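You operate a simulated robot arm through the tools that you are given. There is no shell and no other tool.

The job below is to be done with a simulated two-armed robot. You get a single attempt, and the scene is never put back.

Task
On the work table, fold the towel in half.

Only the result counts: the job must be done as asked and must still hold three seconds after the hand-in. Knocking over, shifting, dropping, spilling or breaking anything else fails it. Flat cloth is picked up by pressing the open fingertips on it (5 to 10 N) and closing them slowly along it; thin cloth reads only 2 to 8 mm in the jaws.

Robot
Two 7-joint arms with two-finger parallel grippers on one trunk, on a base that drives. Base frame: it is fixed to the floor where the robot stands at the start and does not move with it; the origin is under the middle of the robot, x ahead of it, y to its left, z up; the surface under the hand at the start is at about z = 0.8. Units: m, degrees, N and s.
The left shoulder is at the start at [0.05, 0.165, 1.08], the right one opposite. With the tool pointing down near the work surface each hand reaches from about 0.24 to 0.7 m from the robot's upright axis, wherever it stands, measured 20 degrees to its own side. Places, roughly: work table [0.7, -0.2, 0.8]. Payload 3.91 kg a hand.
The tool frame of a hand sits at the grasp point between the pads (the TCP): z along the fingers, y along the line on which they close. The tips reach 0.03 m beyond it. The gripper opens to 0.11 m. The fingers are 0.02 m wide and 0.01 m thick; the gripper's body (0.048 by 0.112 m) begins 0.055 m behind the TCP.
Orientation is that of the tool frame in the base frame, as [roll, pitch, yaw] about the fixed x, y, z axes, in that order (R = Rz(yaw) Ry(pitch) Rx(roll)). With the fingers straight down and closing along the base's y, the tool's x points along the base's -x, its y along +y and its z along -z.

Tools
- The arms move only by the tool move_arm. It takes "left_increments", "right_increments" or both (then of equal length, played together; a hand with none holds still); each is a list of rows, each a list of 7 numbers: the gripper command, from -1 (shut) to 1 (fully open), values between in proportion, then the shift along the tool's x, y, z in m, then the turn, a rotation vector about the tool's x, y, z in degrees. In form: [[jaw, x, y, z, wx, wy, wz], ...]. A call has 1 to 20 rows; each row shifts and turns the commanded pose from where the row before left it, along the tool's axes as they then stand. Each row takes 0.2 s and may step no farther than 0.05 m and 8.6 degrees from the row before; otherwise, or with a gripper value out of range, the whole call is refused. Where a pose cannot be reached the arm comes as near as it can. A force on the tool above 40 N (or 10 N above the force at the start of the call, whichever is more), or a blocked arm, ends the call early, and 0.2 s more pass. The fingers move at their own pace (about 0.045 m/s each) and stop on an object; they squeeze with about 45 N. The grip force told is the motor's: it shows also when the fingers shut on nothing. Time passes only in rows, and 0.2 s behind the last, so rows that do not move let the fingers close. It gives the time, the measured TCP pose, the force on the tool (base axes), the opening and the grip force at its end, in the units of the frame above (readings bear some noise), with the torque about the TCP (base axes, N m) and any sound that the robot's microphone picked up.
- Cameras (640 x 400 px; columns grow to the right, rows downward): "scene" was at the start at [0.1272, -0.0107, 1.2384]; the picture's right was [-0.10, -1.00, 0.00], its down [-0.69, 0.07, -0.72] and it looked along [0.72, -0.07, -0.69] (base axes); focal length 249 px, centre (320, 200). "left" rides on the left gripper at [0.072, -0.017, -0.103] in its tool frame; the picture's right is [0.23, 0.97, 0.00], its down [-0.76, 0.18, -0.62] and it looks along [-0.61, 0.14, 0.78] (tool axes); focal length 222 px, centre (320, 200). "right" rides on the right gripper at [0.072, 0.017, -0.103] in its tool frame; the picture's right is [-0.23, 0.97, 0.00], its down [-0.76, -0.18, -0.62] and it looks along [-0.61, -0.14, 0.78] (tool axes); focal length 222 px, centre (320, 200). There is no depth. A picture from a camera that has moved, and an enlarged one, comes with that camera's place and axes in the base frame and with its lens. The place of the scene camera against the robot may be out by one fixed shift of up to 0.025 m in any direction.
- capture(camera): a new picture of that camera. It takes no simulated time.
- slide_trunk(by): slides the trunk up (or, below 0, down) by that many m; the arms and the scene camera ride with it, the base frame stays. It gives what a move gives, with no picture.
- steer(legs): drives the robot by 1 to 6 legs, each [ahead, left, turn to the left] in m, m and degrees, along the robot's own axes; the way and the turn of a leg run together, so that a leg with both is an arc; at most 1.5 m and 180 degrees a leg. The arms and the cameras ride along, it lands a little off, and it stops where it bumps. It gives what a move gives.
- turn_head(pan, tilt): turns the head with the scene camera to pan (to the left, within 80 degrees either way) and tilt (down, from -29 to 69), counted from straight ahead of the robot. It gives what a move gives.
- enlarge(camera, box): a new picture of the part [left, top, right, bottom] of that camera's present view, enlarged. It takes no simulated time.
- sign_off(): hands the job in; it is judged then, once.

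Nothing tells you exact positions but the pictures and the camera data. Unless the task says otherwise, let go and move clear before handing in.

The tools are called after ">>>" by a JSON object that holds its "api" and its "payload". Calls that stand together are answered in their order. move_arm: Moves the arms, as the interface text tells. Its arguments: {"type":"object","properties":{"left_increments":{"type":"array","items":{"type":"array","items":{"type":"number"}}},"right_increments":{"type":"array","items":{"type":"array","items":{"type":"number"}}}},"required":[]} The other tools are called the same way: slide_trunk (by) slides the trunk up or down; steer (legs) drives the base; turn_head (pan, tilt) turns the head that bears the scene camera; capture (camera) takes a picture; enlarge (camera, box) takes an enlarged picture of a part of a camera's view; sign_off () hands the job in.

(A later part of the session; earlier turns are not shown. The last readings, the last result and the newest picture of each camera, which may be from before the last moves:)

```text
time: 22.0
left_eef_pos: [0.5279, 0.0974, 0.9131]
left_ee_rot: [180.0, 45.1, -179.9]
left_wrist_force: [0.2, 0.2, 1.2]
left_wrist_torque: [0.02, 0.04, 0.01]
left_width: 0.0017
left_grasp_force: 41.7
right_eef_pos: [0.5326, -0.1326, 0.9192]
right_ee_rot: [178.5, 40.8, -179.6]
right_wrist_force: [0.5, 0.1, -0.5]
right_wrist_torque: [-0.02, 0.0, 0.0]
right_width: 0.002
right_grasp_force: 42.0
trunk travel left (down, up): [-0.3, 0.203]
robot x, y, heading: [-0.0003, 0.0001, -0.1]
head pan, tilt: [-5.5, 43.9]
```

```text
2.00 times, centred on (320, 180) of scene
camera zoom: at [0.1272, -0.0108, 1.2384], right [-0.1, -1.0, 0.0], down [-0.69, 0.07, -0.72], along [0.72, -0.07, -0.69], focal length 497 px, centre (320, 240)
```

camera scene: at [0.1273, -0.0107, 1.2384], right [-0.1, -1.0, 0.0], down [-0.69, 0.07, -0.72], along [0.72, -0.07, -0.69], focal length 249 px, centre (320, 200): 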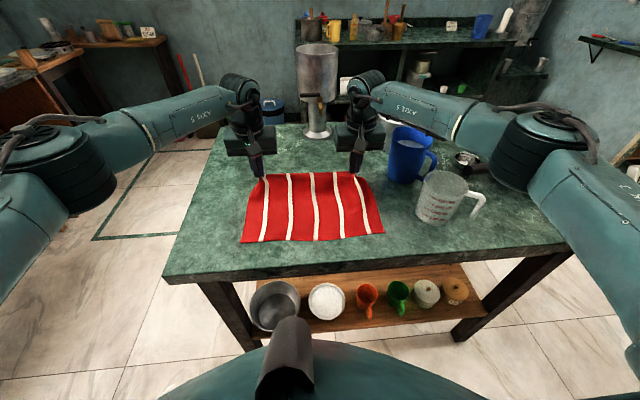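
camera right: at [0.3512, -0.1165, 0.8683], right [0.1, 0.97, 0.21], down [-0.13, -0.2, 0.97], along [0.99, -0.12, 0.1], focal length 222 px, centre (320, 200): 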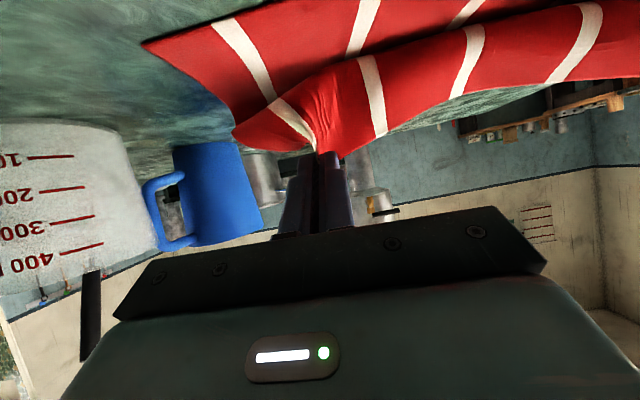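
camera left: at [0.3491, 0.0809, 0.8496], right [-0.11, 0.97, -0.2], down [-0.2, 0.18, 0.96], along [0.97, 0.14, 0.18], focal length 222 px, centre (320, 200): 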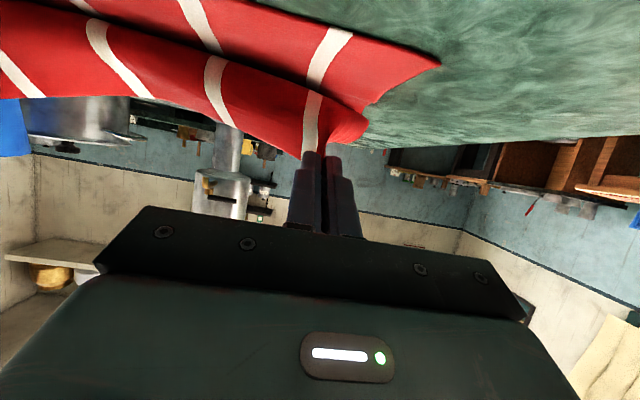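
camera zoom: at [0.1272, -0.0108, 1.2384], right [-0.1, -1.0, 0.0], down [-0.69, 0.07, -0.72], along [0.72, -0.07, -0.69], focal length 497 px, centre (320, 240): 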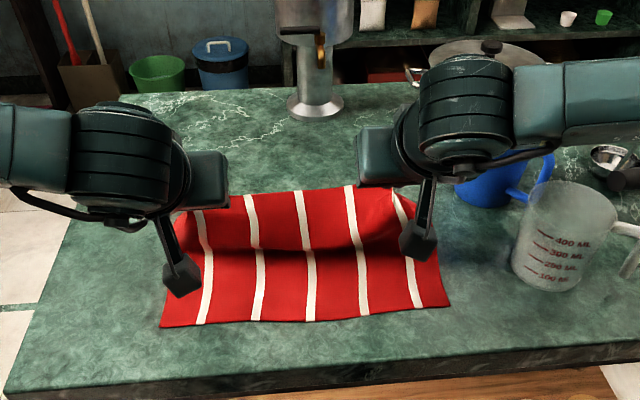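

>>> {"api": "move_arm", "payload": {"left_increments": [[-1, 0, 0, 0, 0, 0, 0], [-1, 0, 0, 0, 0, 0, 0], [-1, -0.00707, 0, 0.0099, 0, 0, 0], [-1, -0.00566, 0, 0.01131, 0, 0, 0], [-1, -0.00354, 0, 0.01202, 0, 0, 0], [-1, -0.00212, 0, 0.01202, 0, 0, 0], [-1, 0, 0, 0.01131, 0, 0, 0], [-1, 0.00071, 0, 0.01061, 0, 0, 0], [-1, 0, 0, 0, 0, 0, 0]], "right_increments": [[-1, 0.0056, -0.0065, -0.0009, 0.75, -2.1, 0], [-1, 0.0056, -0.0065, -0.0009, 0.75, -2.1, 0], [-1, -0.00707, 0, 0.0099, 0, 0, 0], [-1, -0.00566, 0, 0.01131, 0, 0, 0], [-1, -0.00354, 0, 0.01202, 0, 0, 0], [-1, -0.00212, 0, 0.01202, 0, 0, 0], [-1, 0, 0, 0.01131, 0, 0, 0], [-1, 0.00071, 0, 0.01061, 0, 0, 0], [-1, 0, 0, 0, 0, 0, 0]]}}

>>> {"api": "enlarge", "payload": {"camera": "scene", "box": [200, 80, 440, 280]}}

```text
time: 24.0
left_eef_pos: [0.5885, 0.0956, 0.8788]
left_ee_rot: [-180.0, 45.2, -179.9]
left_wrist_force: [0.4, -0.5, 0.6]
left_wrist_torque: [0.02, -0.02, -0.01]
left_width: 0.0021
left_grasp_force: 41.6
right_eef_pos: [0.5827, -0.1426, 0.879]
right_ee_rot: [-179.9, 45.1, -179.7]
right_wrist_force: [-0.5, -1.3, 0.3]
right_wrist_torque: [-0.01, -0.01, 0.0]
right_width: 0.002
right_grasp_force: 41.8
trunk travel left (down, up): [-0.3, 0.203]
robot x, y, heading: [-0.0, -0.0013, -0.2]
head pan, tilt: [-5.5, 43.9]
```

```text
2.00 times, centred on (320, 180) of scene
camera zoom: at [0.1272, -0.0108, 1.2384], right [-0.1, -1.0, 0.0], down [-0.69, 0.07, -0.72], along [0.72, -0.07, -0.69], focal length 497 px, centre (320, 240)
```

zoom: 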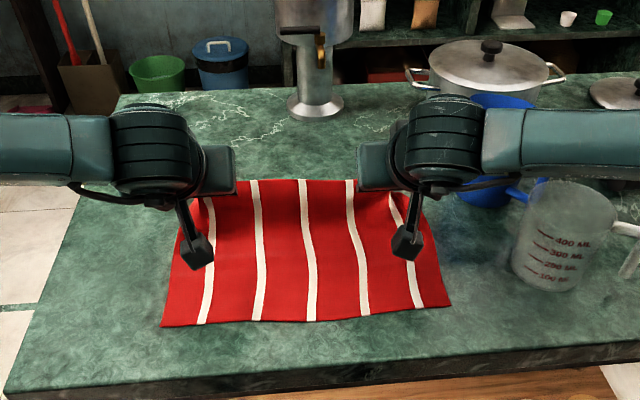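

The near edge hasn't moved and the cloth is slack. I'm backing the base up 9 cm, which also carries the hands toward the near side.

>>> {"api": "steer", "payload": {"legs": [[-0.09, 0, 0]]}}

>>> {"api": "capture", "payload": {"camera": "scene"}}

>>> {"api": "capture", "payload": {"camera": "left"}}

>>> {"api": "capture", "payload": {"camera": "right"}}

```text
time: 25.1
left_eef_pos: [0.4992, 0.0953, 0.8798]
left_ee_rot: [-180.0, 45.1, -180.0]
left_wrist_force: [0.1, -0.2, -0.5]
left_wrist_torque: [-0.01, 0.02, 0.05]
left_width: 0.0018
left_grasp_force: 41.8
right_eef_pos: [0.4929, -0.143, 0.8778]
right_ee_rot: [-179.8, 45.1, -179.6]
right_wrist_force: [0.3, 0.5, 0.0]
right_wrist_torque: [-0.05, 0.0, -0.02]
right_width: 0.0021
right_grasp_force: 41.9
trunk travel left (down, up): [-0.3, 0.203]
robot x, y, heading: [-0.09, 0.0001, -0.0]
head pan, tilt: [-5.5, 43.9]
```

```text
taken
camera scene: at [0.0368, -0.0107, 1.2385], right [-0.1, -1.0, 0.0], down [-0.69, 0.07, -0.72], along [0.72, -0.07, -0.69], focal length 249 px, centre (320, 200)
```

scene: 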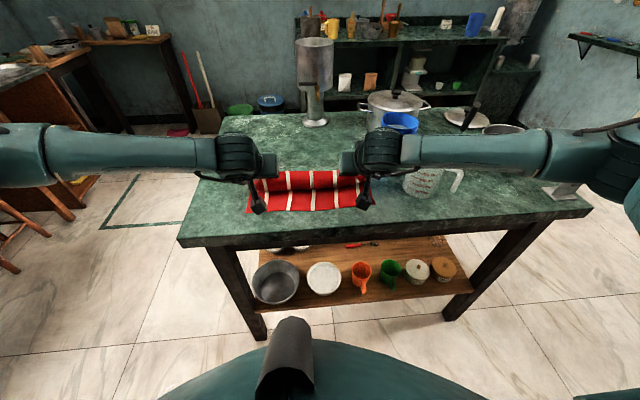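

```text
taken
camera left: at [0.3749, 0.0791, 0.9001], right [-0.16, 0.97, -0.16], down [0.1, 0.18, 0.98], along [0.98, 0.14, -0.12], focal length 222 px, centre (320, 200)
```

left: 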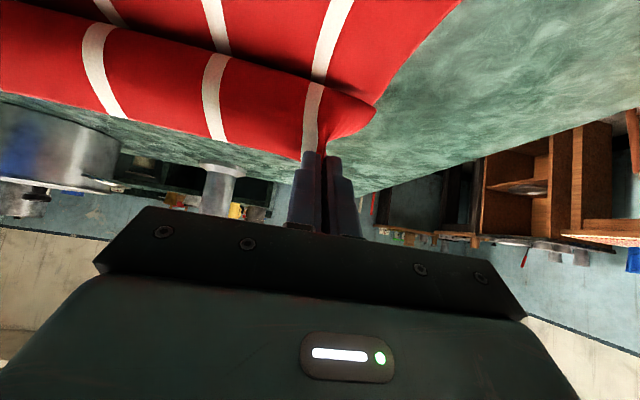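

```text
taken
camera right: at [0.3687, -0.1257, 0.9001], right [0.15, 0.97, 0.16], down [0.1, -0.18, 0.98], along [0.98, -0.14, -0.12], focal length 222 px, centre (320, 200)
```

right: 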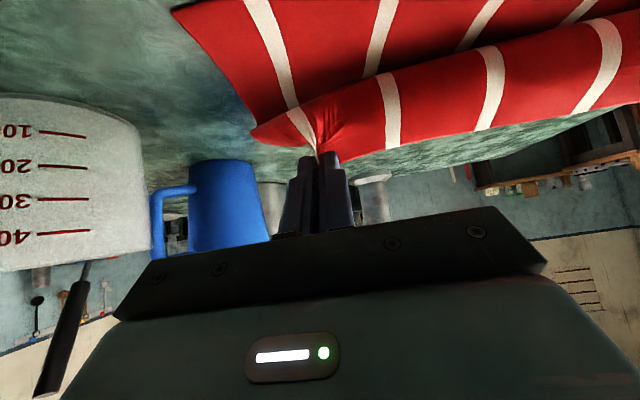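

The base landed right at -0.09, and the hands are already on the diagonal path about 6 cm above the cloth. I'm continuing down and tilting further.

>>> {"api": "move_arm", "payload": {"left_increments": [[-1, 0.0075, 0, -0.00135, 0, -3, 0], [-1, 0.00752, 0, -0.0016, 0, -3, 0], [-1, 0.00758, 0, -0.0018, 0, -3, 0], [-1, 0.0077, 0, -0.00197, 0, -3, 0], [-1, 0.00785, 0, -0.00214, 0, -3, 0], [-1, 0, 0, 0, 0, 0, 0]], "right_increments": [[-1, 0.0075, 0, -0.00135, 0, -3, 0], [-1, 0.00752, 0, -0.0016, 0, -3, 0], [-1, 0.00758, 0, -0.0018, 0, -3, 0], [-1, 0.0077, 0, -0.00197, 0, -3, 0], [-1, 0.00785, 0, -0.00214, 0, -3, 0], [-1, 0, 0, 0, 0, 0, 0]]}}

>>> {"api": "enlarge", "payload": {"camera": "scene", "box": [200, 120, 440, 270]}}

>>> {"api": "capture", "payload": {"camera": "left"}}

>>> {"api": "capture", "payload": {"camera": "right"}}

```text
time: 26.5
left_eef_pos: [0.4686, 0.0948, 0.8542]
left_ee_rot: [179.9, 60.1, -179.9]
left_wrist_force: [-0.4, -0.3, -0.5]
left_wrist_torque: [0.06, 0.0, 0.01]
left_width: 0.002
left_grasp_force: 41.6
right_eef_pos: [0.4614, -0.1303, 0.8546]
right_ee_rot: [178.8, 58.4, -179.9]
right_wrist_force: [-0.3, 0.3, 0.0]
right_wrist_torque: [0.0, 0.02, 0.0]
right_width: 0.0021
right_grasp_force: 41.7
right hand out of reach, approached as far as the arm can: row 5
trunk travel left (down, up): [-0.3, 0.203]
robot x, y, heading: [-0.0945, -0.0, -0.0]
head pan, tilt: [-5.5, 43.9]
```

```text
2.67 times, centred on (320, 195) of scene
camera zoom: at [0.0374, -0.0107, 1.2384], right [-0.1, -1.0, 0.0], down [-0.69, 0.07, -0.72], along [0.72, -0.07, -0.69], focal length 663 px, centre (320, 213)
```

zoom: 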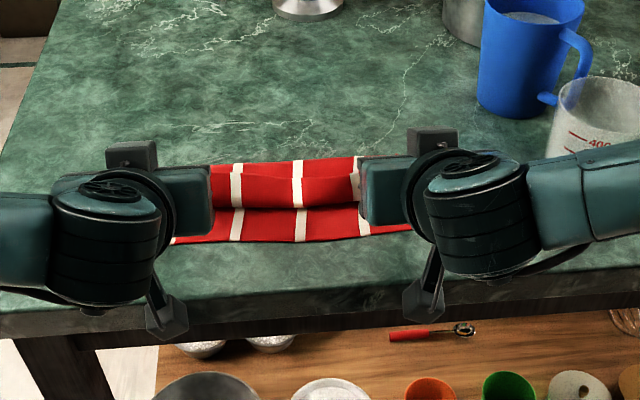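

```text
taken
camera left: at [0.3432, 0.079, 0.842], right [-0.11, 0.97, -0.2], down [-0.16, 0.18, 0.97], along [0.98, 0.14, 0.14], focal length 222 px, centre (320, 200)
```

left: 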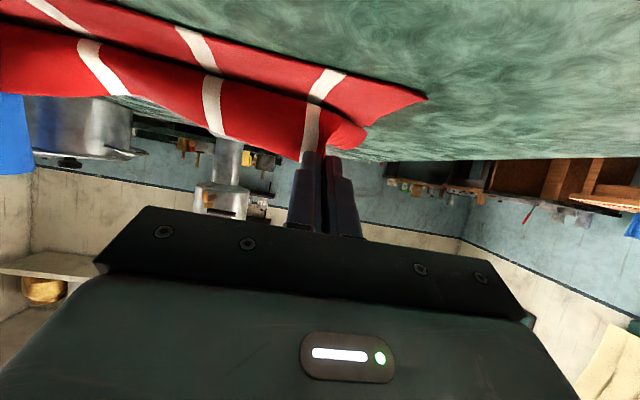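

```text
taken
camera right: at [0.3361, -0.1151, 0.8479], right [0.1, 0.97, 0.2], down [-0.13, -0.19, 0.97], along [0.99, -0.12, 0.11], focal length 222 px, centre (320, 200)
```

right: 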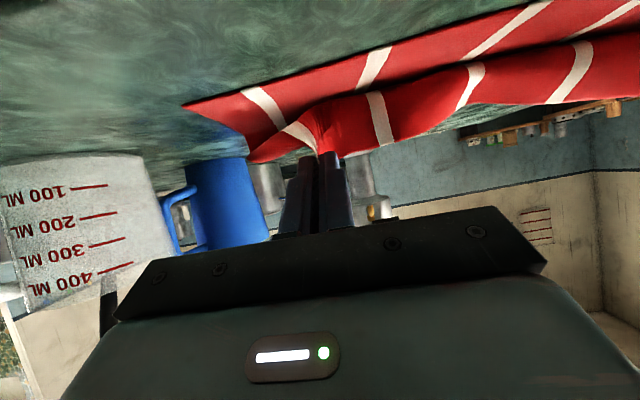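

The right wrist reaches its limit near 58° of tilt and the hand drifted inward by about 1.3 cm. I'll bring the right hand back out at 55° and keep that tilt for the rest.

>>> {"api": "move_arm", "payload": {"right_increments": [[-1, -0.00235, -0.005, 0.0002, 0.6, 1.7, 0], [-1, -0.00235, -0.005, 0.0002, 0.6, 1.7, 0], [-1, 0, -0.0045, 0, 0, 0, 0], [-1, 0, 0, 0, 0, 0, 0]]}}

>>> {"api": "capture", "payload": {"camera": "right"}}

```text
time: 27.5
left_eef_pos: [0.4691, 0.0946, 0.854]
left_ee_rot: [180.0, 60.1, -180.0]
left_wrist_force: [-0.7, -1.5, -0.2]
left_wrist_torque: [0.0, -0.01, -0.01]
left_width: 0.0019
left_grasp_force: 41.7
right_eef_pos: [0.4673, -0.1444, 0.8582]
right_ee_rot: [-178.7, 56.7, -179.7]
right_wrist_force: [0.2, 0.4, -0.2]
right_wrist_torque: [0.02, 0.02, 0.05]
right_width: 0.0021
right_grasp_force: 42.2
trunk travel left (down, up): [-0.3, 0.203]
robot x, y, heading: [-0.0892, 0.0027, 0.0]
head pan, tilt: [-5.5, 43.9]
```

```text
taken
camera right: at [0.3407, -0.1258, 0.8549], right [0.14, 0.97, 0.18], down [-0.1, -0.16, 0.98], along [0.99, -0.15, 0.08], focal length 222 px, centre (320, 200)
```

right: 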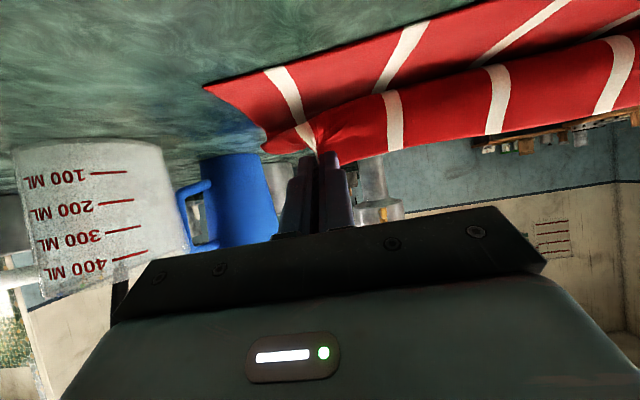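

>>> {"api": "move_arm", "payload": {"left_increments": [[-1, 0.00801, 0, -0.00231, 0, -3, 0], [-1, 0.00815, 0, -0.00253, 0, -3, 0], [-1, 0.00826, 0, -0.00276, 0, -3, 0], [-1, 0.00828, 0, -0.00305, 0, -3, 0], [-1, 0, 0, 0, 0, 0, 0]], "right_increments": [[-1, 0.00714, 0, -0.00172, -0.26, 0.3, 0], [-1, 0.00714, 0, -0.00172, -0.26, 0.3, 0], [-1, 0.00714, 0, -0.00172, -0.26, 0.3, 0], [-1, 0.00714, 0, -0.00172, -0.26, 0.3, 0], [-1, 0, 0, 0, 0, 0, 0]]}}

>>> {"api": "enlarge", "payload": {"camera": "scene", "box": [200, 120, 440, 270]}}

>>> {"api": "capture", "payload": {"camera": "left"}}

>>> {"api": "capture", "payload": {"camera": "right"}}

```text
time: 28.7
left_eef_pos: [0.4459, 0.077, 0.8425]
left_ee_rot: [179.7, 71.9, -179.9]
left_wrist_force: [0.3, 0.3, -0.3]
left_wrist_torque: [0.05, -0.02, 0.01]
left_width: 0.0019
left_grasp_force: 41.8
left hand out of reach, approached as far as the arm can: row 3, 4
right_eef_pos: [0.4444, -0.145, 0.8386]
right_ee_rot: [-179.8, 55.4, -179.8]
right_wrist_force: [-0.2, 0.0, 0.3]
right_wrist_torque: [-0.03, 0.01, 0.0]
right_width: 0.0023
right_grasp_force: 42.0
trunk travel left (down, up): [-0.3, 0.203]
robot x, y, heading: [-0.0908, 0.0028, 0.0]
head pan, tilt: [-5.5, 43.9]
```

```text
2.67 times, centred on (320, 195) of scene
camera zoom: at [0.0374, -0.0107, 1.2384], right [-0.1, -1.0, 0.0], down [-0.69, 0.07, -0.72], along [0.72, -0.07, -0.69], focal length 663 px, centre (320, 213)
```

zoom: 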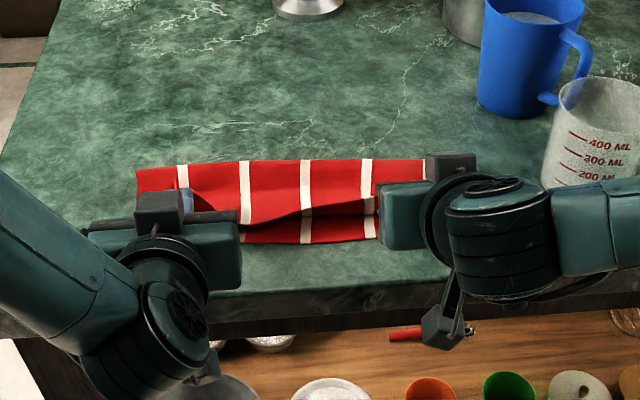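

```text
taken
camera left: at [0.3253, 0.0597, 0.8038], right [-0.08, 0.97, -0.21], down [-0.36, 0.17, 0.92], along [0.93, 0.15, 0.33], focal length 222 px, centre (320, 200)
```

left: 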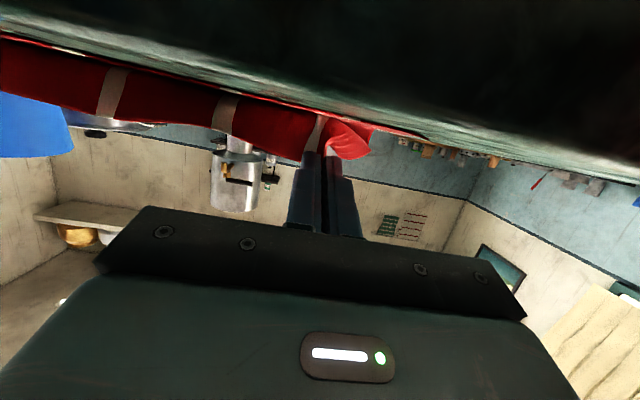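

```text
taken
camera right: at [0.3186, -0.1273, 0.8375], right [0.13, 0.97, 0.19], down [-0.08, -0.18, 0.98], along [0.99, -0.14, 0.06], focal length 222 px, centre (320, 200)
```

right: 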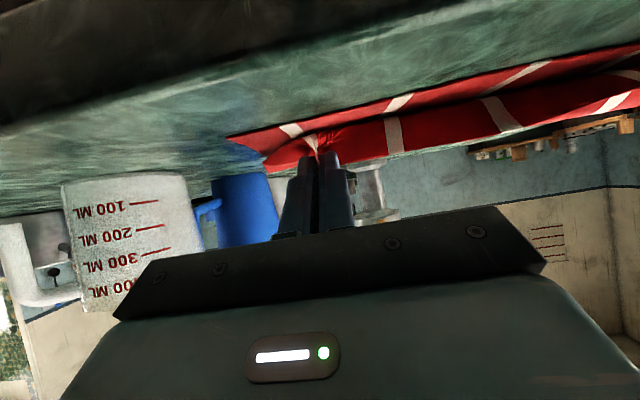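

Both hands are near the near edge, but the left also ran into its tilt limit at 72° and drifted inward. I'll ease the left tilt back to about 64° and move it back out.

>>> {"api": "move_arm", "payload": {"left_increments": [[-1, 0.00175, 0.0045, 0.00106, 0, 2, 0], [-1, 0.00175, 0.0045, 0.00106, 0, 2, 0], [-1, 0.0017, 0.0045, 0.0012, 0, 2, 0], [-1, 0.0017, 0.0045, 0.0012, 0, 2, 0], [-1, 0, 0, 0, 0, 0, 0]]}}

>>> {"api": "enlarge", "payload": {"camera": "scene", "box": [200, 120, 440, 270]}}

>>> {"api": "capture", "payload": {"camera": "left"}}

```text
time: 29.9
left_eef_pos: [0.4454, 0.0944, 0.8328]
left_ee_rot: [179.9, 64.0, -179.9]
left_wrist_force: [0.6, -0.3, 0.6]
left_wrist_torque: [0.0, 0.02, 0.0]
left_width: 0.002
left_grasp_force: 42.1
right_eef_pos: [0.4445, -0.1446, 0.8387]
right_ee_rot: [-179.8, 55.6, -179.7]
right_wrist_force: [0.2, 0.3, 0.7]
right_wrist_torque: [-0.02, -0.02, 0.01]
right_width: 0.0021
right_grasp_force: 41.7
trunk travel left (down, up): [-0.3, 0.203]
robot x, y, heading: [-0.0882, -0.0023, 0.0]
head pan, tilt: [-5.5, 43.9]
```

```text
2.67 times, centred on (320, 195) of scene
camera zoom: at [0.0373, -0.0107, 1.2384], right [-0.1, -1.0, 0.0], down [-0.69, 0.07, -0.72], along [0.72, -0.07, -0.69], focal length 663 px, centre (320, 213)
```

zoom: 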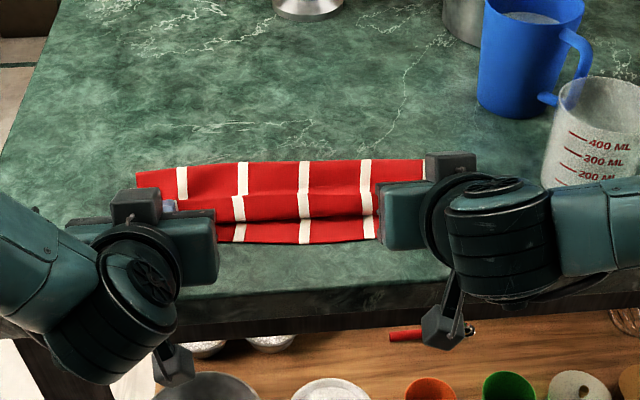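

```text
taken
camera left: at [0.3213, 0.0775, 0.8119], right [-0.1, 0.97, -0.2], down [-0.23, 0.18, 0.96], along [0.97, 0.14, 0.2], focal length 222 px, centre (320, 200)
```

left: 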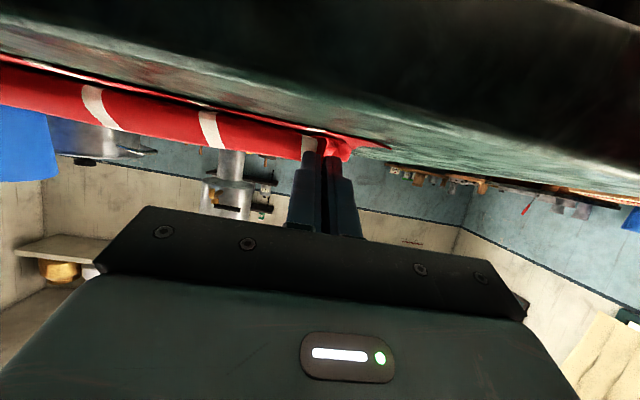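

The crease now lies at about x 0.547 with the top layer over the near half, and the held edge strip stands up just behind the near edge. I'm lowering the last few mm.

>>> {"api": "move_arm", "payload": {"left_increments": [[-1, 0.00246, 0, -0.00047, 0, 0, 0], [-1, 0.00246, 0, -0.00047, 0, 0, 0], [-1, 0, 0, 0, 0, 0, 0]], "right_increments": [[-1, 0.0037, 0, -0.0001, 0, 0, 0], [-1, 0.0037, 0, -0.0001, 0, 0, 0], [-1, 0, 0, 0, 0, 0, 0]]}}

>>> {"api": "enlarge", "payload": {"camera": "scene", "box": [200, 120, 440, 270]}}

```text
time: 30.7
left_eef_pos: [0.4428, 0.0939, 0.8296]
left_ee_rot: [-180.0, 64.0, -179.9]
left_wrist_force: [0.5, 0.0, 1.6]
left_wrist_torque: [-0.02, -0.01, 0.0]
left_width: 0.0019
left_grasp_force: 42.1
right_eef_pos: [0.4394, -0.1436, 0.8327]
right_ee_rot: [-179.8, 55.4, -179.6]
right_wrist_force: [-0.2, 1.3, -0.2]
right_wrist_torque: [0.0, -0.03, 0.02]
right_width: 0.0019
right_grasp_force: 42.0
trunk travel left (down, up): [-0.3, 0.203]
robot x, y, heading: [-0.0858, 0.0007, -0.1]
head pan, tilt: [-5.5, 43.9]
```

```text
2.67 times, centred on (320, 195) of scene
camera zoom: at [0.0373, -0.0107, 1.2384], right [-0.1, -1.0, 0.0], down [-0.69, 0.07, -0.72], along [0.72, -0.07, -0.69], focal length 663 px, centre (320, 213)
```

zoom: 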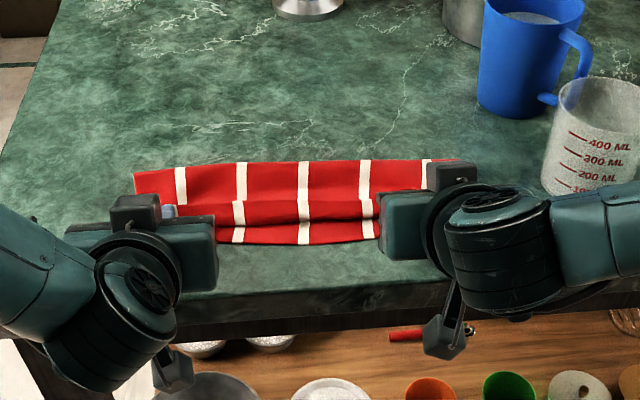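

Both hands are down lightly. I'm opening the jaws only a little and sliding back along the fingers, so the strip gets drawn toward the near edge.

>>> {"api": "move_arm", "payload": {"left_increments": [[-0.93, 0, 0, 0, 0, 0, 0], [-0.86, 0, 0, 0, 0, 0, 0], [-0.86, 0, 0, 0, 0, 0, 0]], "right_increments": [[-0.93, 0, 0, 0, 0, 0, 0], [-0.86, 0, 0, 0, 0, 0, 0], [-0.86, 0, 0, 0, 0, 0, 0]]}}

>>> {"api": "capture", "payload": {"camera": "left"}}

>>> {"api": "capture", "payload": {"camera": "right"}}

>>> {"api": "enlarge", "payload": {"camera": "scene", "box": [200, 120, 440, 270]}}

```text
time: 31.5
left_eef_pos: [0.4427, 0.0948, 0.8288]
left_ee_rot: [-180.0, 64.1, -179.9]
left_wrist_force: [0.7, 0.1, -0.8]
left_wrist_torque: [-0.01, 0.03, -0.01]
left_width: 0.0079
left_grasp_force: 0.1
right_eef_pos: [0.4389, -0.1447, 0.833]
right_ee_rot: [-179.8, 55.5, -179.7]
right_wrist_force: [0.8, 0.9, 0.5]
right_wrist_torque: [0.0, 0.0, 0.02]
right_width: 0.0075
right_grasp_force: 0.1
trunk travel left (down, up): [-0.3, 0.203]
robot x, y, heading: [-0.0882, 0.0016, -0.2]
head pan, tilt: [-5.5, 43.9]
```

```text
taken
camera left: at [0.3183, 0.0784, 0.8082], right [-0.1, 0.97, -0.2], down [-0.23, 0.18, 0.96], along [0.97, 0.14, 0.2], focal length 222 px, centre (320, 200)
```

left: 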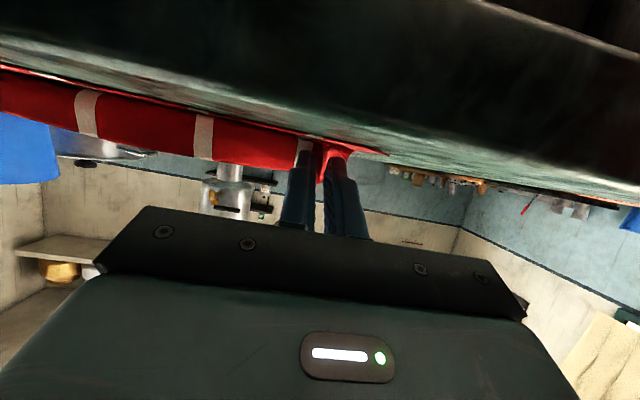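

```text
taken
camera right: at [0.3137, -0.1277, 0.8321], right [0.13, 0.97, 0.19], down [-0.08, -0.18, 0.98], along [0.99, -0.14, 0.06], focal length 222 px, centre (320, 200)
```

right: 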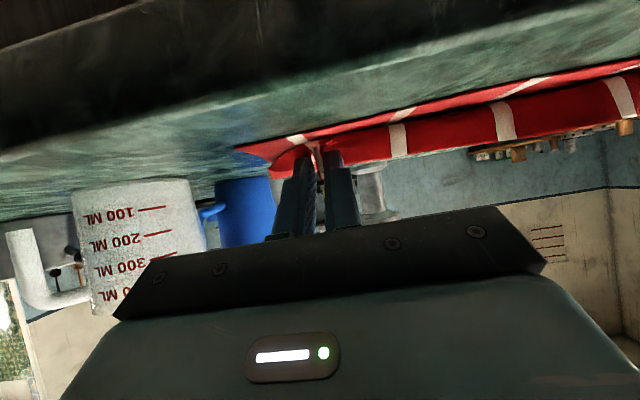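

```text
2.67 times, centred on (320, 195) of scene
camera zoom: at [0.0374, -0.0107, 1.2384], right [-0.1, -1.0, 0.0], down [-0.69, 0.07, -0.72], along [0.72, -0.07, -0.69], focal length 663 px, centre (320, 213)
```

zoom: 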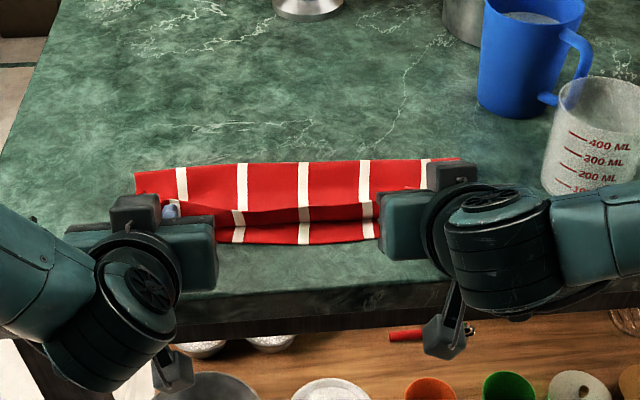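

>>> {"api": "move_arm", "payload": {"left_increments": [[-0.86, 0, 0, -0.008, 0, 0, 0], [-0.86, 0, 0, -0.01, 0, 0, 0], [-0.86, 0, 0, -0.012, 0, 0, 0], [-0.86, 0, 0, -0.015, 0, 0, 0], [-0.86, 0, 0, 0, 0, 0, 0]], "right_increments": [[-0.86, 0, 0, -0.008, 0, 0, 0], [-0.86, 0, 0, -0.01, 0, 0, 0], [-0.86, 0, 0, -0.012, 0, 0, 0], [-0.86, 0, 0, -0.015, 0, 0, 0], [-0.86, 0, 0, 0, 0, 0, 0]]}}

>>> {"api": "capture", "payload": {"camera": "left"}}

>>> {"api": "capture", "payload": {"camera": "right"}}

>>> {"api": "enlarge", "payload": {"camera": "scene", "box": [200, 120, 440, 270]}}

```text
time: 32.7
left_eef_pos: [0.402, 0.0912, 0.8482]
left_ee_rot: [-180.0, 64.1, -179.9]
left_wrist_force: [-0.3, -0.6, -0.3]
left_wrist_torque: [0.01, 0.01, 0.01]
left_width: 0.0078
left_grasp_force: 0.1
right_eef_pos: [0.4028, -0.1444, 0.8586]
right_ee_rot: [-179.8, 55.3, -179.7]
right_wrist_force: [0.2, -0.7, -0.3]
right_wrist_torque: [-0.05, -0.02, 0.02]
right_width: 0.0076
right_grasp_force: 0.1
trunk travel left (down, up): [-0.3, 0.203]
robot x, y, heading: [-0.0918, 0.0011, -0.0]
head pan, tilt: [-5.5, 43.9]
```

```text
taken
camera left: at [0.2778, 0.0754, 0.8279], right [-0.1, 0.97, -0.2], down [-0.23, 0.18, 0.96], along [0.97, 0.14, 0.2], focal length 222 px, centre (320, 200)
```

left: 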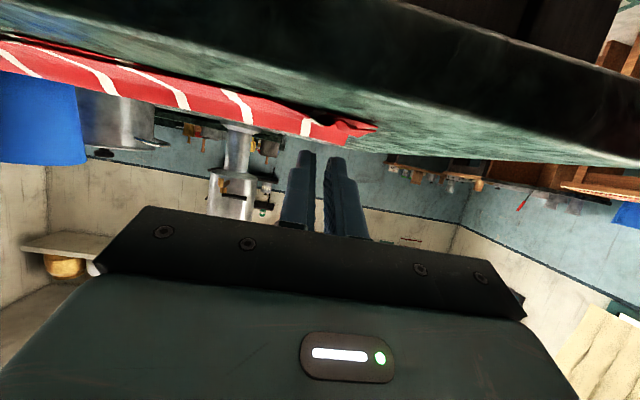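

```text
taken
camera right: at [0.2785, -0.1283, 0.8576], right [0.13, 0.97, 0.18], down [-0.08, -0.18, 0.98], along [0.99, -0.14, 0.06], focal length 222 px, centre (320, 200)
```

right: 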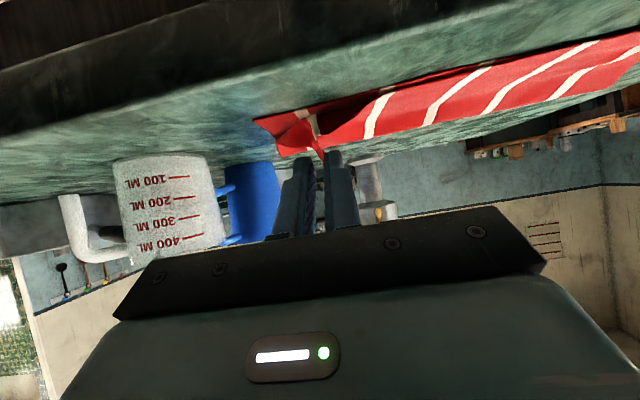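

```text
2.67 times, centred on (320, 195) of scene
camera zoom: at [0.0374, -0.0107, 1.2384], right [-0.1, -1.0, 0.0], down [-0.69, 0.07, -0.72], along [0.72, -0.07, -0.69], focal length 663 px, centre (320, 213)
```

zoom: 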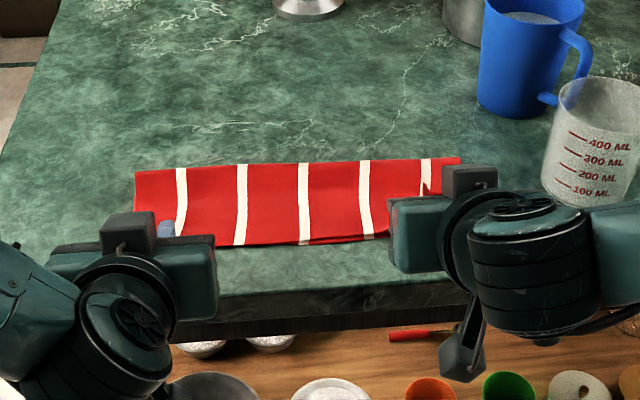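

The strip flopped the right way and the fold looks flat, with its edges nearly aligned. The right fingers still seem to touch a small peak of cloth, so I'll open a bit more and retreat further, then inspect.

>>> {"api": "move_arm", "payload": {"left_increments": [[-0.8, 0, 0, -0.02, 0, 0, 0], [-0.7, 0, 0, -0.02, 0, 0, 0], [-0.7, -0.02, 0, -0.02, 0, 0, 0], [-0.7, -0.03, 0, -0.01, 0, 0, 0], [-0.7, -0.03, 0, 0, 0, 0, 0]], "right_increments": [[-0.7, 0, 0, 0, 0, 0, 0], [-0.6, 0, 0, -0.01, 0, 0, 0], [-0.6, 0, 0, -0.02, 0, 0, 0], [-0.6, -0.02, 0, -0.02, 0, 0, 0], [-0.6, -0.03, 0, -0.02, 0, 0, 0]]}}

>>> {"api": "capture", "payload": {"camera": "scene"}}

>>> {"api": "enlarge", "payload": {"camera": "scene", "box": [200, 120, 440, 270]}}

>>> {"api": "capture", "payload": {"camera": "left"}}

>>> {"api": "capture", "payload": {"camera": "right"}}

```text
time: 33.9
left_eef_pos: [0.3752, 0.0935, 0.9521]
left_ee_rot: [179.9, 63.9, -179.9]
left_wrist_force: [0.5, -0.5, 0.2]
left_wrist_torque: [0.02, 0.02, 0.02]
left_width: 0.0165
left_grasp_force: 0.0
right_eef_pos: [0.3746, -0.1461, 0.9387]
right_ee_rot: [-179.8, 55.5, -179.6]
right_wrist_force: [-0.1, -0.4, 0.0]
right_wrist_torque: [-0.02, -0.03, 0.03]
right_width: 0.0219
right_grasp_force: 0.1
trunk travel left (down, up): [-0.3, 0.203]
robot x, y, heading: [-0.0912, 0.001, -0.1]
head pan, tilt: [-5.5, 43.9]
```

```text
taken
camera scene: at [0.0372, -0.0106, 1.2383], right [-0.1, -1.0, 0.0], down [-0.69, 0.07, -0.72], along [0.72, -0.07, -0.69], focal length 249 px, centre (320, 200)
```

scene: 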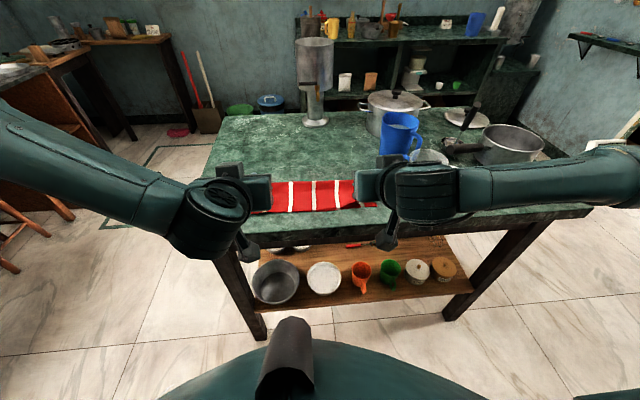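

```text
2.67 times, centred on (320, 195) of scene
camera zoom: at [0.0372, -0.0106, 1.2383], right [-0.1, -1.0, 0.0], down [-0.69, 0.07, -0.72], along [0.72, -0.07, -0.69], focal length 663 px, centre (320, 213)
```

zoom: 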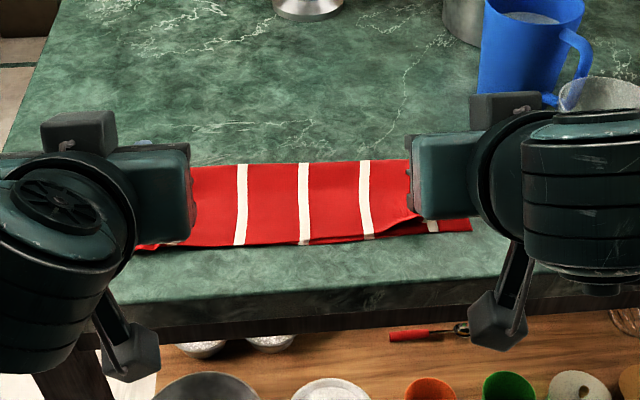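

```text
taken
camera left: at [0.2509, 0.078, 0.9321], right [-0.1, 0.97, -0.2], down [-0.23, 0.18, 0.96], along [0.97, 0.14, 0.2], focal length 222 px, centre (320, 200)
```

left: 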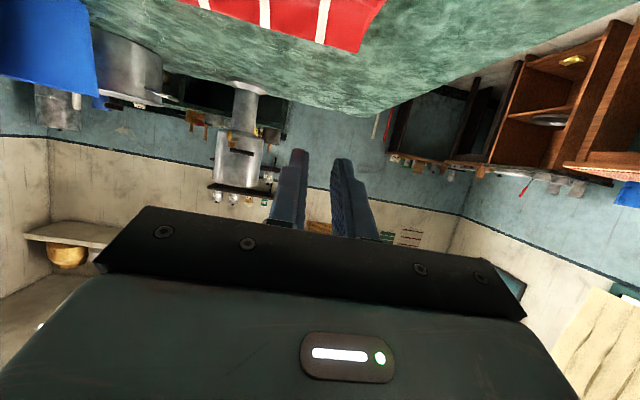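

```text
taken
camera right: at [0.2487, -0.1287, 0.938], right [0.13, 0.97, 0.18], down [-0.08, -0.18, 0.98], along [0.99, -0.14, 0.06], focal length 222 px, centre (320, 200)
```

right: 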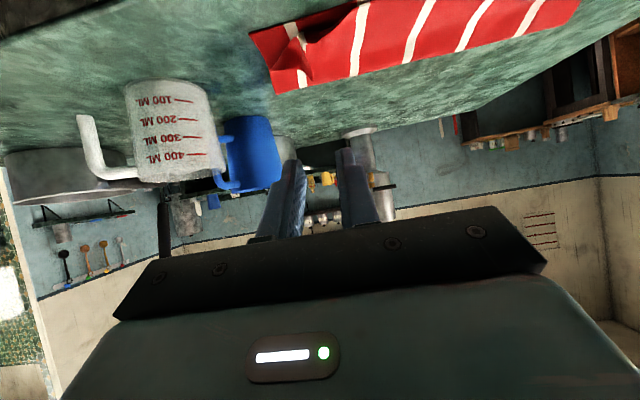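

The middle is good, but the right corner of the top layer looks folded back a little, leaving the bottom corner showing. I'll straighten and raise the hands out of the way to get a proper view.

>>> {"api": "move_arm", "payload": {"left_increments": [[-0.7, -0.01, 0.012, 0, 0, 8, 0], [-0.7, -0.01, 0.012, 0, 0, 8, 0], [-0.7, -0.01, 0.012, 0, 0, 8, 0], [-0.7, 0, 0.012, -0.01, 0, 8, 0], [-0.7, 0, 0.012, -0.01, 0, 8, 0], [-0.7, 0, 0.012, -0.015, 0, 8, 0], [-0.7, 0, 0.012, -0.015, 0, 8, 0], [-0.7, 0, 0.012, -0.015, 0, 8, 0], [-0.7, 0, 0, 0, 0, 0, 0]], "right_increments": [[-0.7, -0.01, -0.012, 0, 0, 7, 0], [-0.7, -0.01, -0.012, 0, 0, 7, 0], [-0.7, -0.01, -0.012, 0, 0, 7, 0], [-0.7, 0, -0.012, -0.01, 0, 7, 0], [-0.7, 0, -0.012, -0.01, 0, 7, 0], [-0.7, 0, -0.012, -0.015, 0, 7, 0], [-0.7, 0, -0.012, -0.015, 0, 7, 0], [-0.7, 0, -0.012, -0.015, 0, 6.5, 0], [-0.7, 0, 0, 0, 0, 0, 0]]}}

>>> {"api": "enlarge", "payload": {"camera": "scene", "box": [200, 120, 440, 270]}}

>>> {"api": "capture", "payload": {"camera": "left"}}

>>> {"api": "capture", "payload": {"camera": "right"}}

```text
time: 35.9
left_eef_pos: [0.3676, 0.1907, 1.0355]
left_ee_rot: [180.0, -0.1, -180.0]
left_wrist_force: [-0.4, 0.7, -0.2]
left_wrist_torque: [-0.01, -0.03, -0.02]
left_width: 0.0168
left_grasp_force: 0.1
right_eef_pos: [0.3721, -0.2417, 1.0231]
right_ee_rot: [-179.9, -0.1, -179.8]
right_wrist_force: [0.4, -0.6, 0.4]
right_wrist_torque: [0.01, -0.02, -0.02]
right_width: 0.0166
right_grasp_force: 0.1
trunk travel left (down, up): [-0.3, 0.203]
robot x, y, heading: [-0.0897, 0.0021, 0.0]
head pan, tilt: [-5.5, 43.9]
```

```text
2.67 times, centred on (320, 195) of scene
camera zoom: at [0.0373, -0.0107, 1.2384], right [-0.1, -1.0, 0.0], down [-0.69, 0.07, -0.72], along [0.72, -0.07, -0.69], focal length 663 px, centre (320, 213)
```

zoom: 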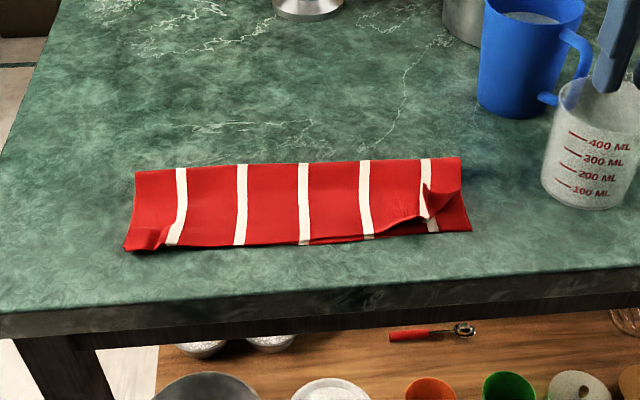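

```text
taken
camera left: at [0.2949, 0.1745, 1.1389], right [-0.23, 0.97, 0.0], down [0.76, 0.18, 0.62], along [0.61, 0.14, -0.78], focal length 222 px, centre (320, 200)
```

left: 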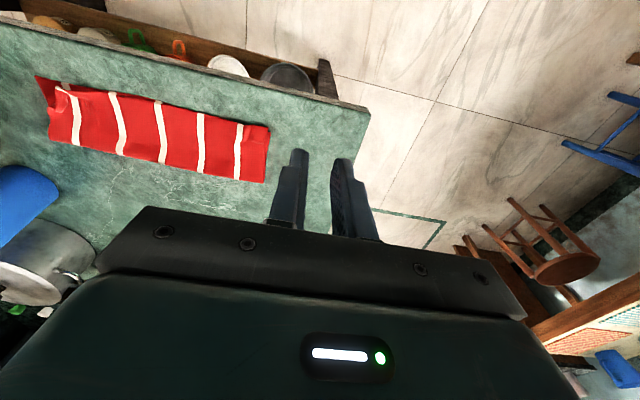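

```text
taken
camera right: at [0.3005, -0.2247, 1.1266], right [0.22, 0.97, 0.0], down [0.76, -0.17, 0.62], along [0.61, -0.14, -0.78], focal length 222 px, centre (320, 200)
```

right: 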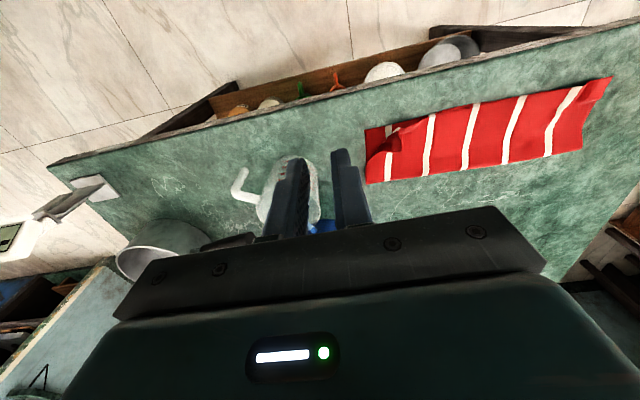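

The fold is nearly right. The top layer's right corner is dog-eared and the left corner is slightly raised, so I'm zooming in on both.

>>> {"api": "enlarge", "payload": {"camera": "scene", "box": [240, 170, 400, 225]}}

>>> {"api": "enlarge", "payload": {"camera": "right", "box": [340, 50, 640, 230]}}

>>> {"api": "enlarge", "payload": {"camera": "left", "box": [0, 50, 300, 230]}}

```text
4.00 times, centred on (320, 198) of scene
camera zoom: at [0.0373, -0.0107, 1.2384], right [-0.1, -1.0, 0.0], down [-0.69, 0.07, -0.72], along [0.72, -0.07, -0.69], focal length 995 px, centre (320, 210)
```

zoom: 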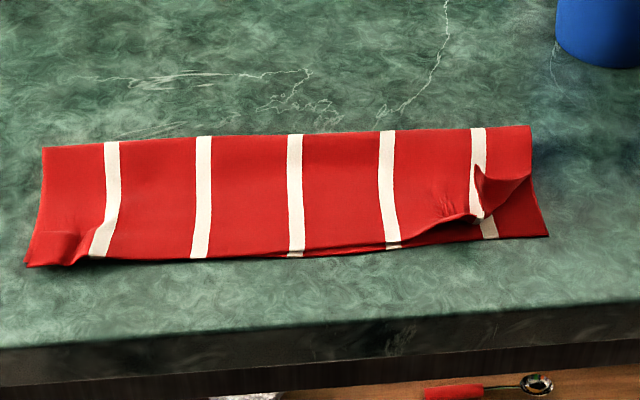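

```text
2.13 times, centred on (490, 140) of right
camera zoom: at [0.3005, -0.2247, 1.1266], right [0.22, 0.97, 0.0], down [0.76, -0.17, 0.62], along [0.61, -0.14, -0.78], focal length 474 px, centre (-43, 328)
```

zoom: 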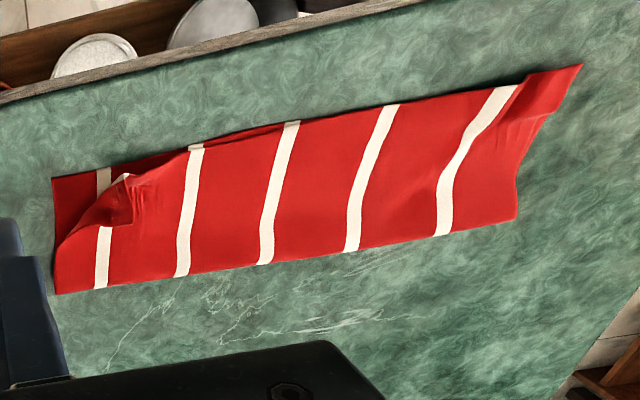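

```text
2.13 times, centred on (150, 140) of left
camera zoom: at [0.2949, 0.1745, 1.1389], right [-0.23, 0.97, 0.0], down [0.76, 0.18, 0.62], along [0.61, 0.14, -0.78], focal length 474 px, centre (683, 328)
```

zoom: 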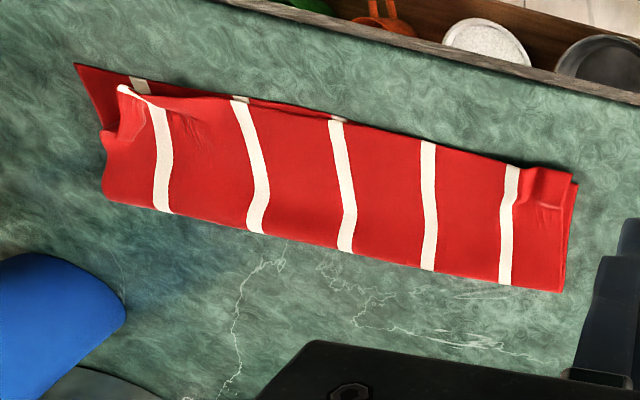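

Only the right corner needs work: about 3–5 cm of the top layer is flipped back and stands up a little. I'll bring the closed right fingers in behind that flap, from the fold side, to sweep it outward.

>>> {"api": "move_arm", "payload": {"right_increments": [[-1, -0.0276, 0.0253, 0.0146, 0, 0, 0], [-1, -0.0276, 0.0253, 0.0146, 0, 0, 0], [-1, -0.0276, 0.0253, 0.0146, 0, 0, 0], [-1, -0.0276, 0.0253, 0.0146, 0, 0, 0], [-1, -0.0276, 0.0253, 0.0146, 0, 0, 0], [-1, 0, 0, 0.03, 0, 0, 0], [-1, 0, 0, 0.03, 0, 0, 0], [-1, 0, 0, 0.02, 0, 0, 0], [-1, 0, 0, 0, 0, 0, 0]]}}

>>> {"api": "capture", "payload": {"camera": "right"}}

>>> {"api": "enlarge", "payload": {"camera": "left", "box": [0, 50, 300, 230]}}

>>> {"api": "enlarge", "payload": {"camera": "scene", "box": [240, 150, 420, 225]}}

```text
time: 37.9
left_eef_pos: [0.3671, 0.1898, 1.0354]
left_ee_rot: [179.9, 0.1, -179.9]
left_wrist_force: [0.4, -0.2, -0.2]
left_wrist_torque: [0.03, -0.02, 0.0]
left_width: 0.0167
left_grasp_force: 0.1
right_eef_pos: [0.5105, -0.1139, 0.8688]
right_ee_rot: [-180.0, 0.0, -179.7]
right_wrist_force: [0.0, 0.6, 0.1]
right_wrist_torque: [0.0, -0.02, 0.01]
right_width: 0.0001
right_grasp_force: 37.8
trunk travel left (down, up): [-0.3, 0.203]
robot x, y, heading: [-0.0874, 0.0015, -0.2]
head pan, tilt: [-5.5, 43.9]
```

```text
taken
camera right: at [0.4384, -0.0963, 0.9714], right [0.22, 0.97, 0.0], down [0.76, -0.17, 0.62], along [0.61, -0.14, -0.78], focal length 222 px, centre (320, 200)
```

right: 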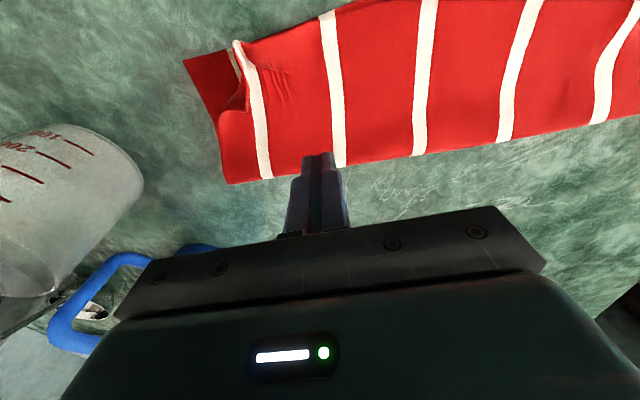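

```text
2.13 times, centred on (150, 140) of left
camera zoom: at [0.2949, 0.1744, 1.1386], right [-0.23, 0.97, 0.0], down [0.76, 0.18, 0.62], along [0.61, 0.14, -0.78], focal length 474 px, centre (683, 328)
```

zoom: 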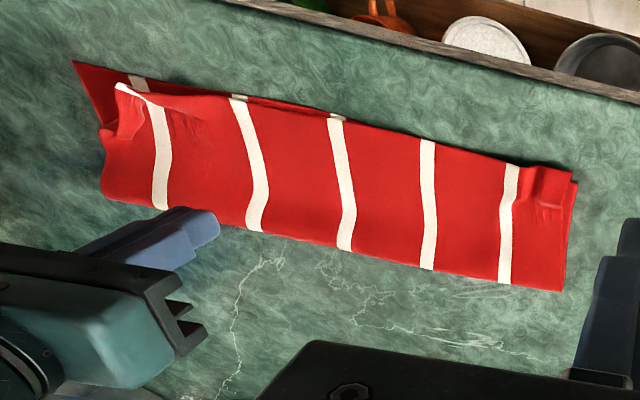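

```text
3.56 times, centred on (330, 188) of scene
camera zoom: at [0.0373, -0.0107, 1.2384], right [-0.1, -1.0, 0.0], down [-0.69, 0.07, -0.72], along [0.72, -0.07, -0.69], focal length 884 px, centre (284, 244)
```

zoom: 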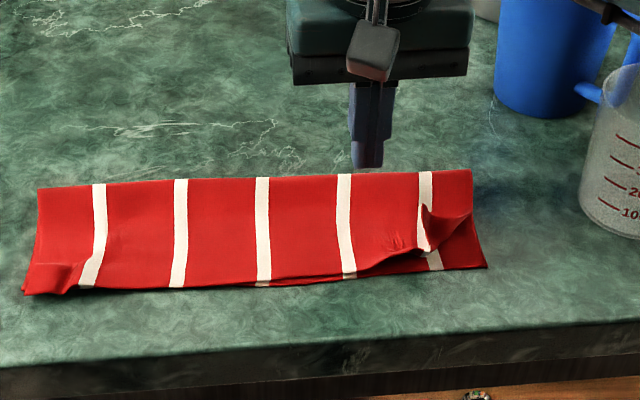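

>>> {"api": "enlarge", "payload": {"camera": "right", "box": [160, 20, 360, 190]}}

>>> {"api": "enlarge", "payload": {"camera": "left", "box": [20, 70, 120, 150]}}

>>> {"api": "enlarge", "payload": {"camera": "scene", "box": [335, 175, 395, 215]}}

```text
2.35 times, centred on (260, 105) of right
camera zoom: at [0.4384, -0.0963, 0.9714], right [0.22, 0.97, 0.0], down [0.76, -0.17, 0.62], along [0.61, -0.14, -0.78], focal length 523 px, centre (461, 424)
```

zoom: 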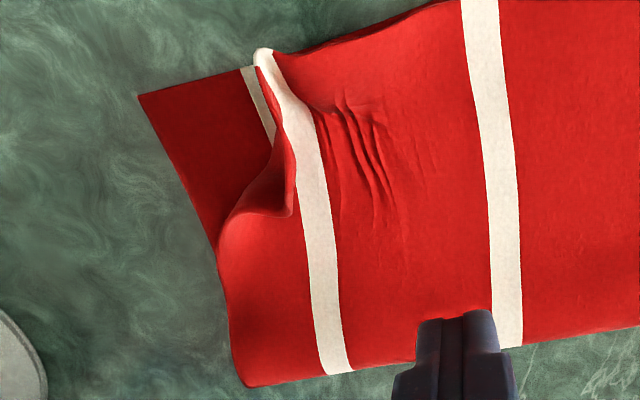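

```text
5.00 times, centred on (70, 110) of left
camera zoom: at [0.2949, 0.1744, 1.1386], right [-0.23, 0.97, 0.0], down [0.76, 0.18, 0.62], along [0.61, 0.14, -0.78], focal length 1111 px, centre (1570, 650)
```

zoom: 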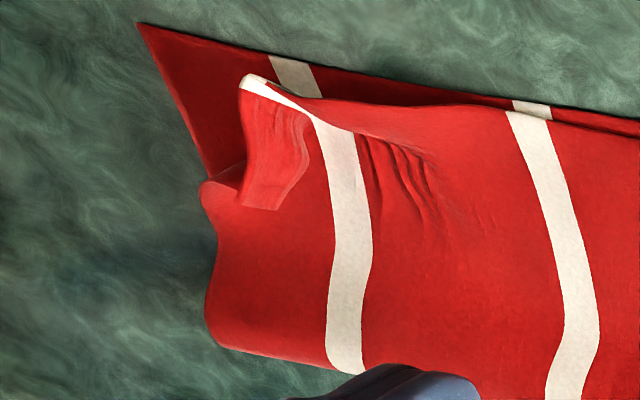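

```text
10.00 times, centred on (365, 195) of scene
camera zoom: at [0.0373, -0.0107, 1.2384], right [-0.1, -1.0, 0.0], down [-0.69, 0.07, -0.72], along [0.72, -0.07, -0.69], focal length 2487 px, centre (-130, 250)
```

zoom: 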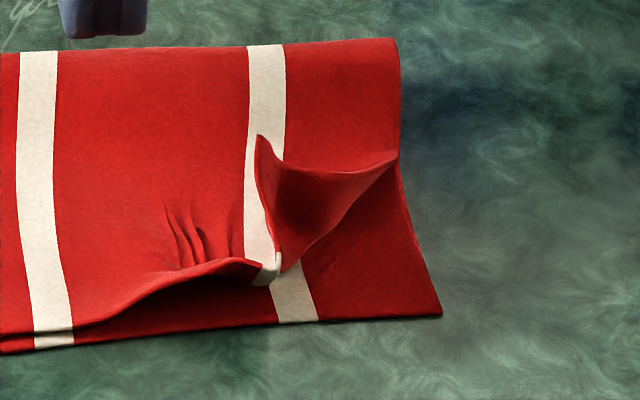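

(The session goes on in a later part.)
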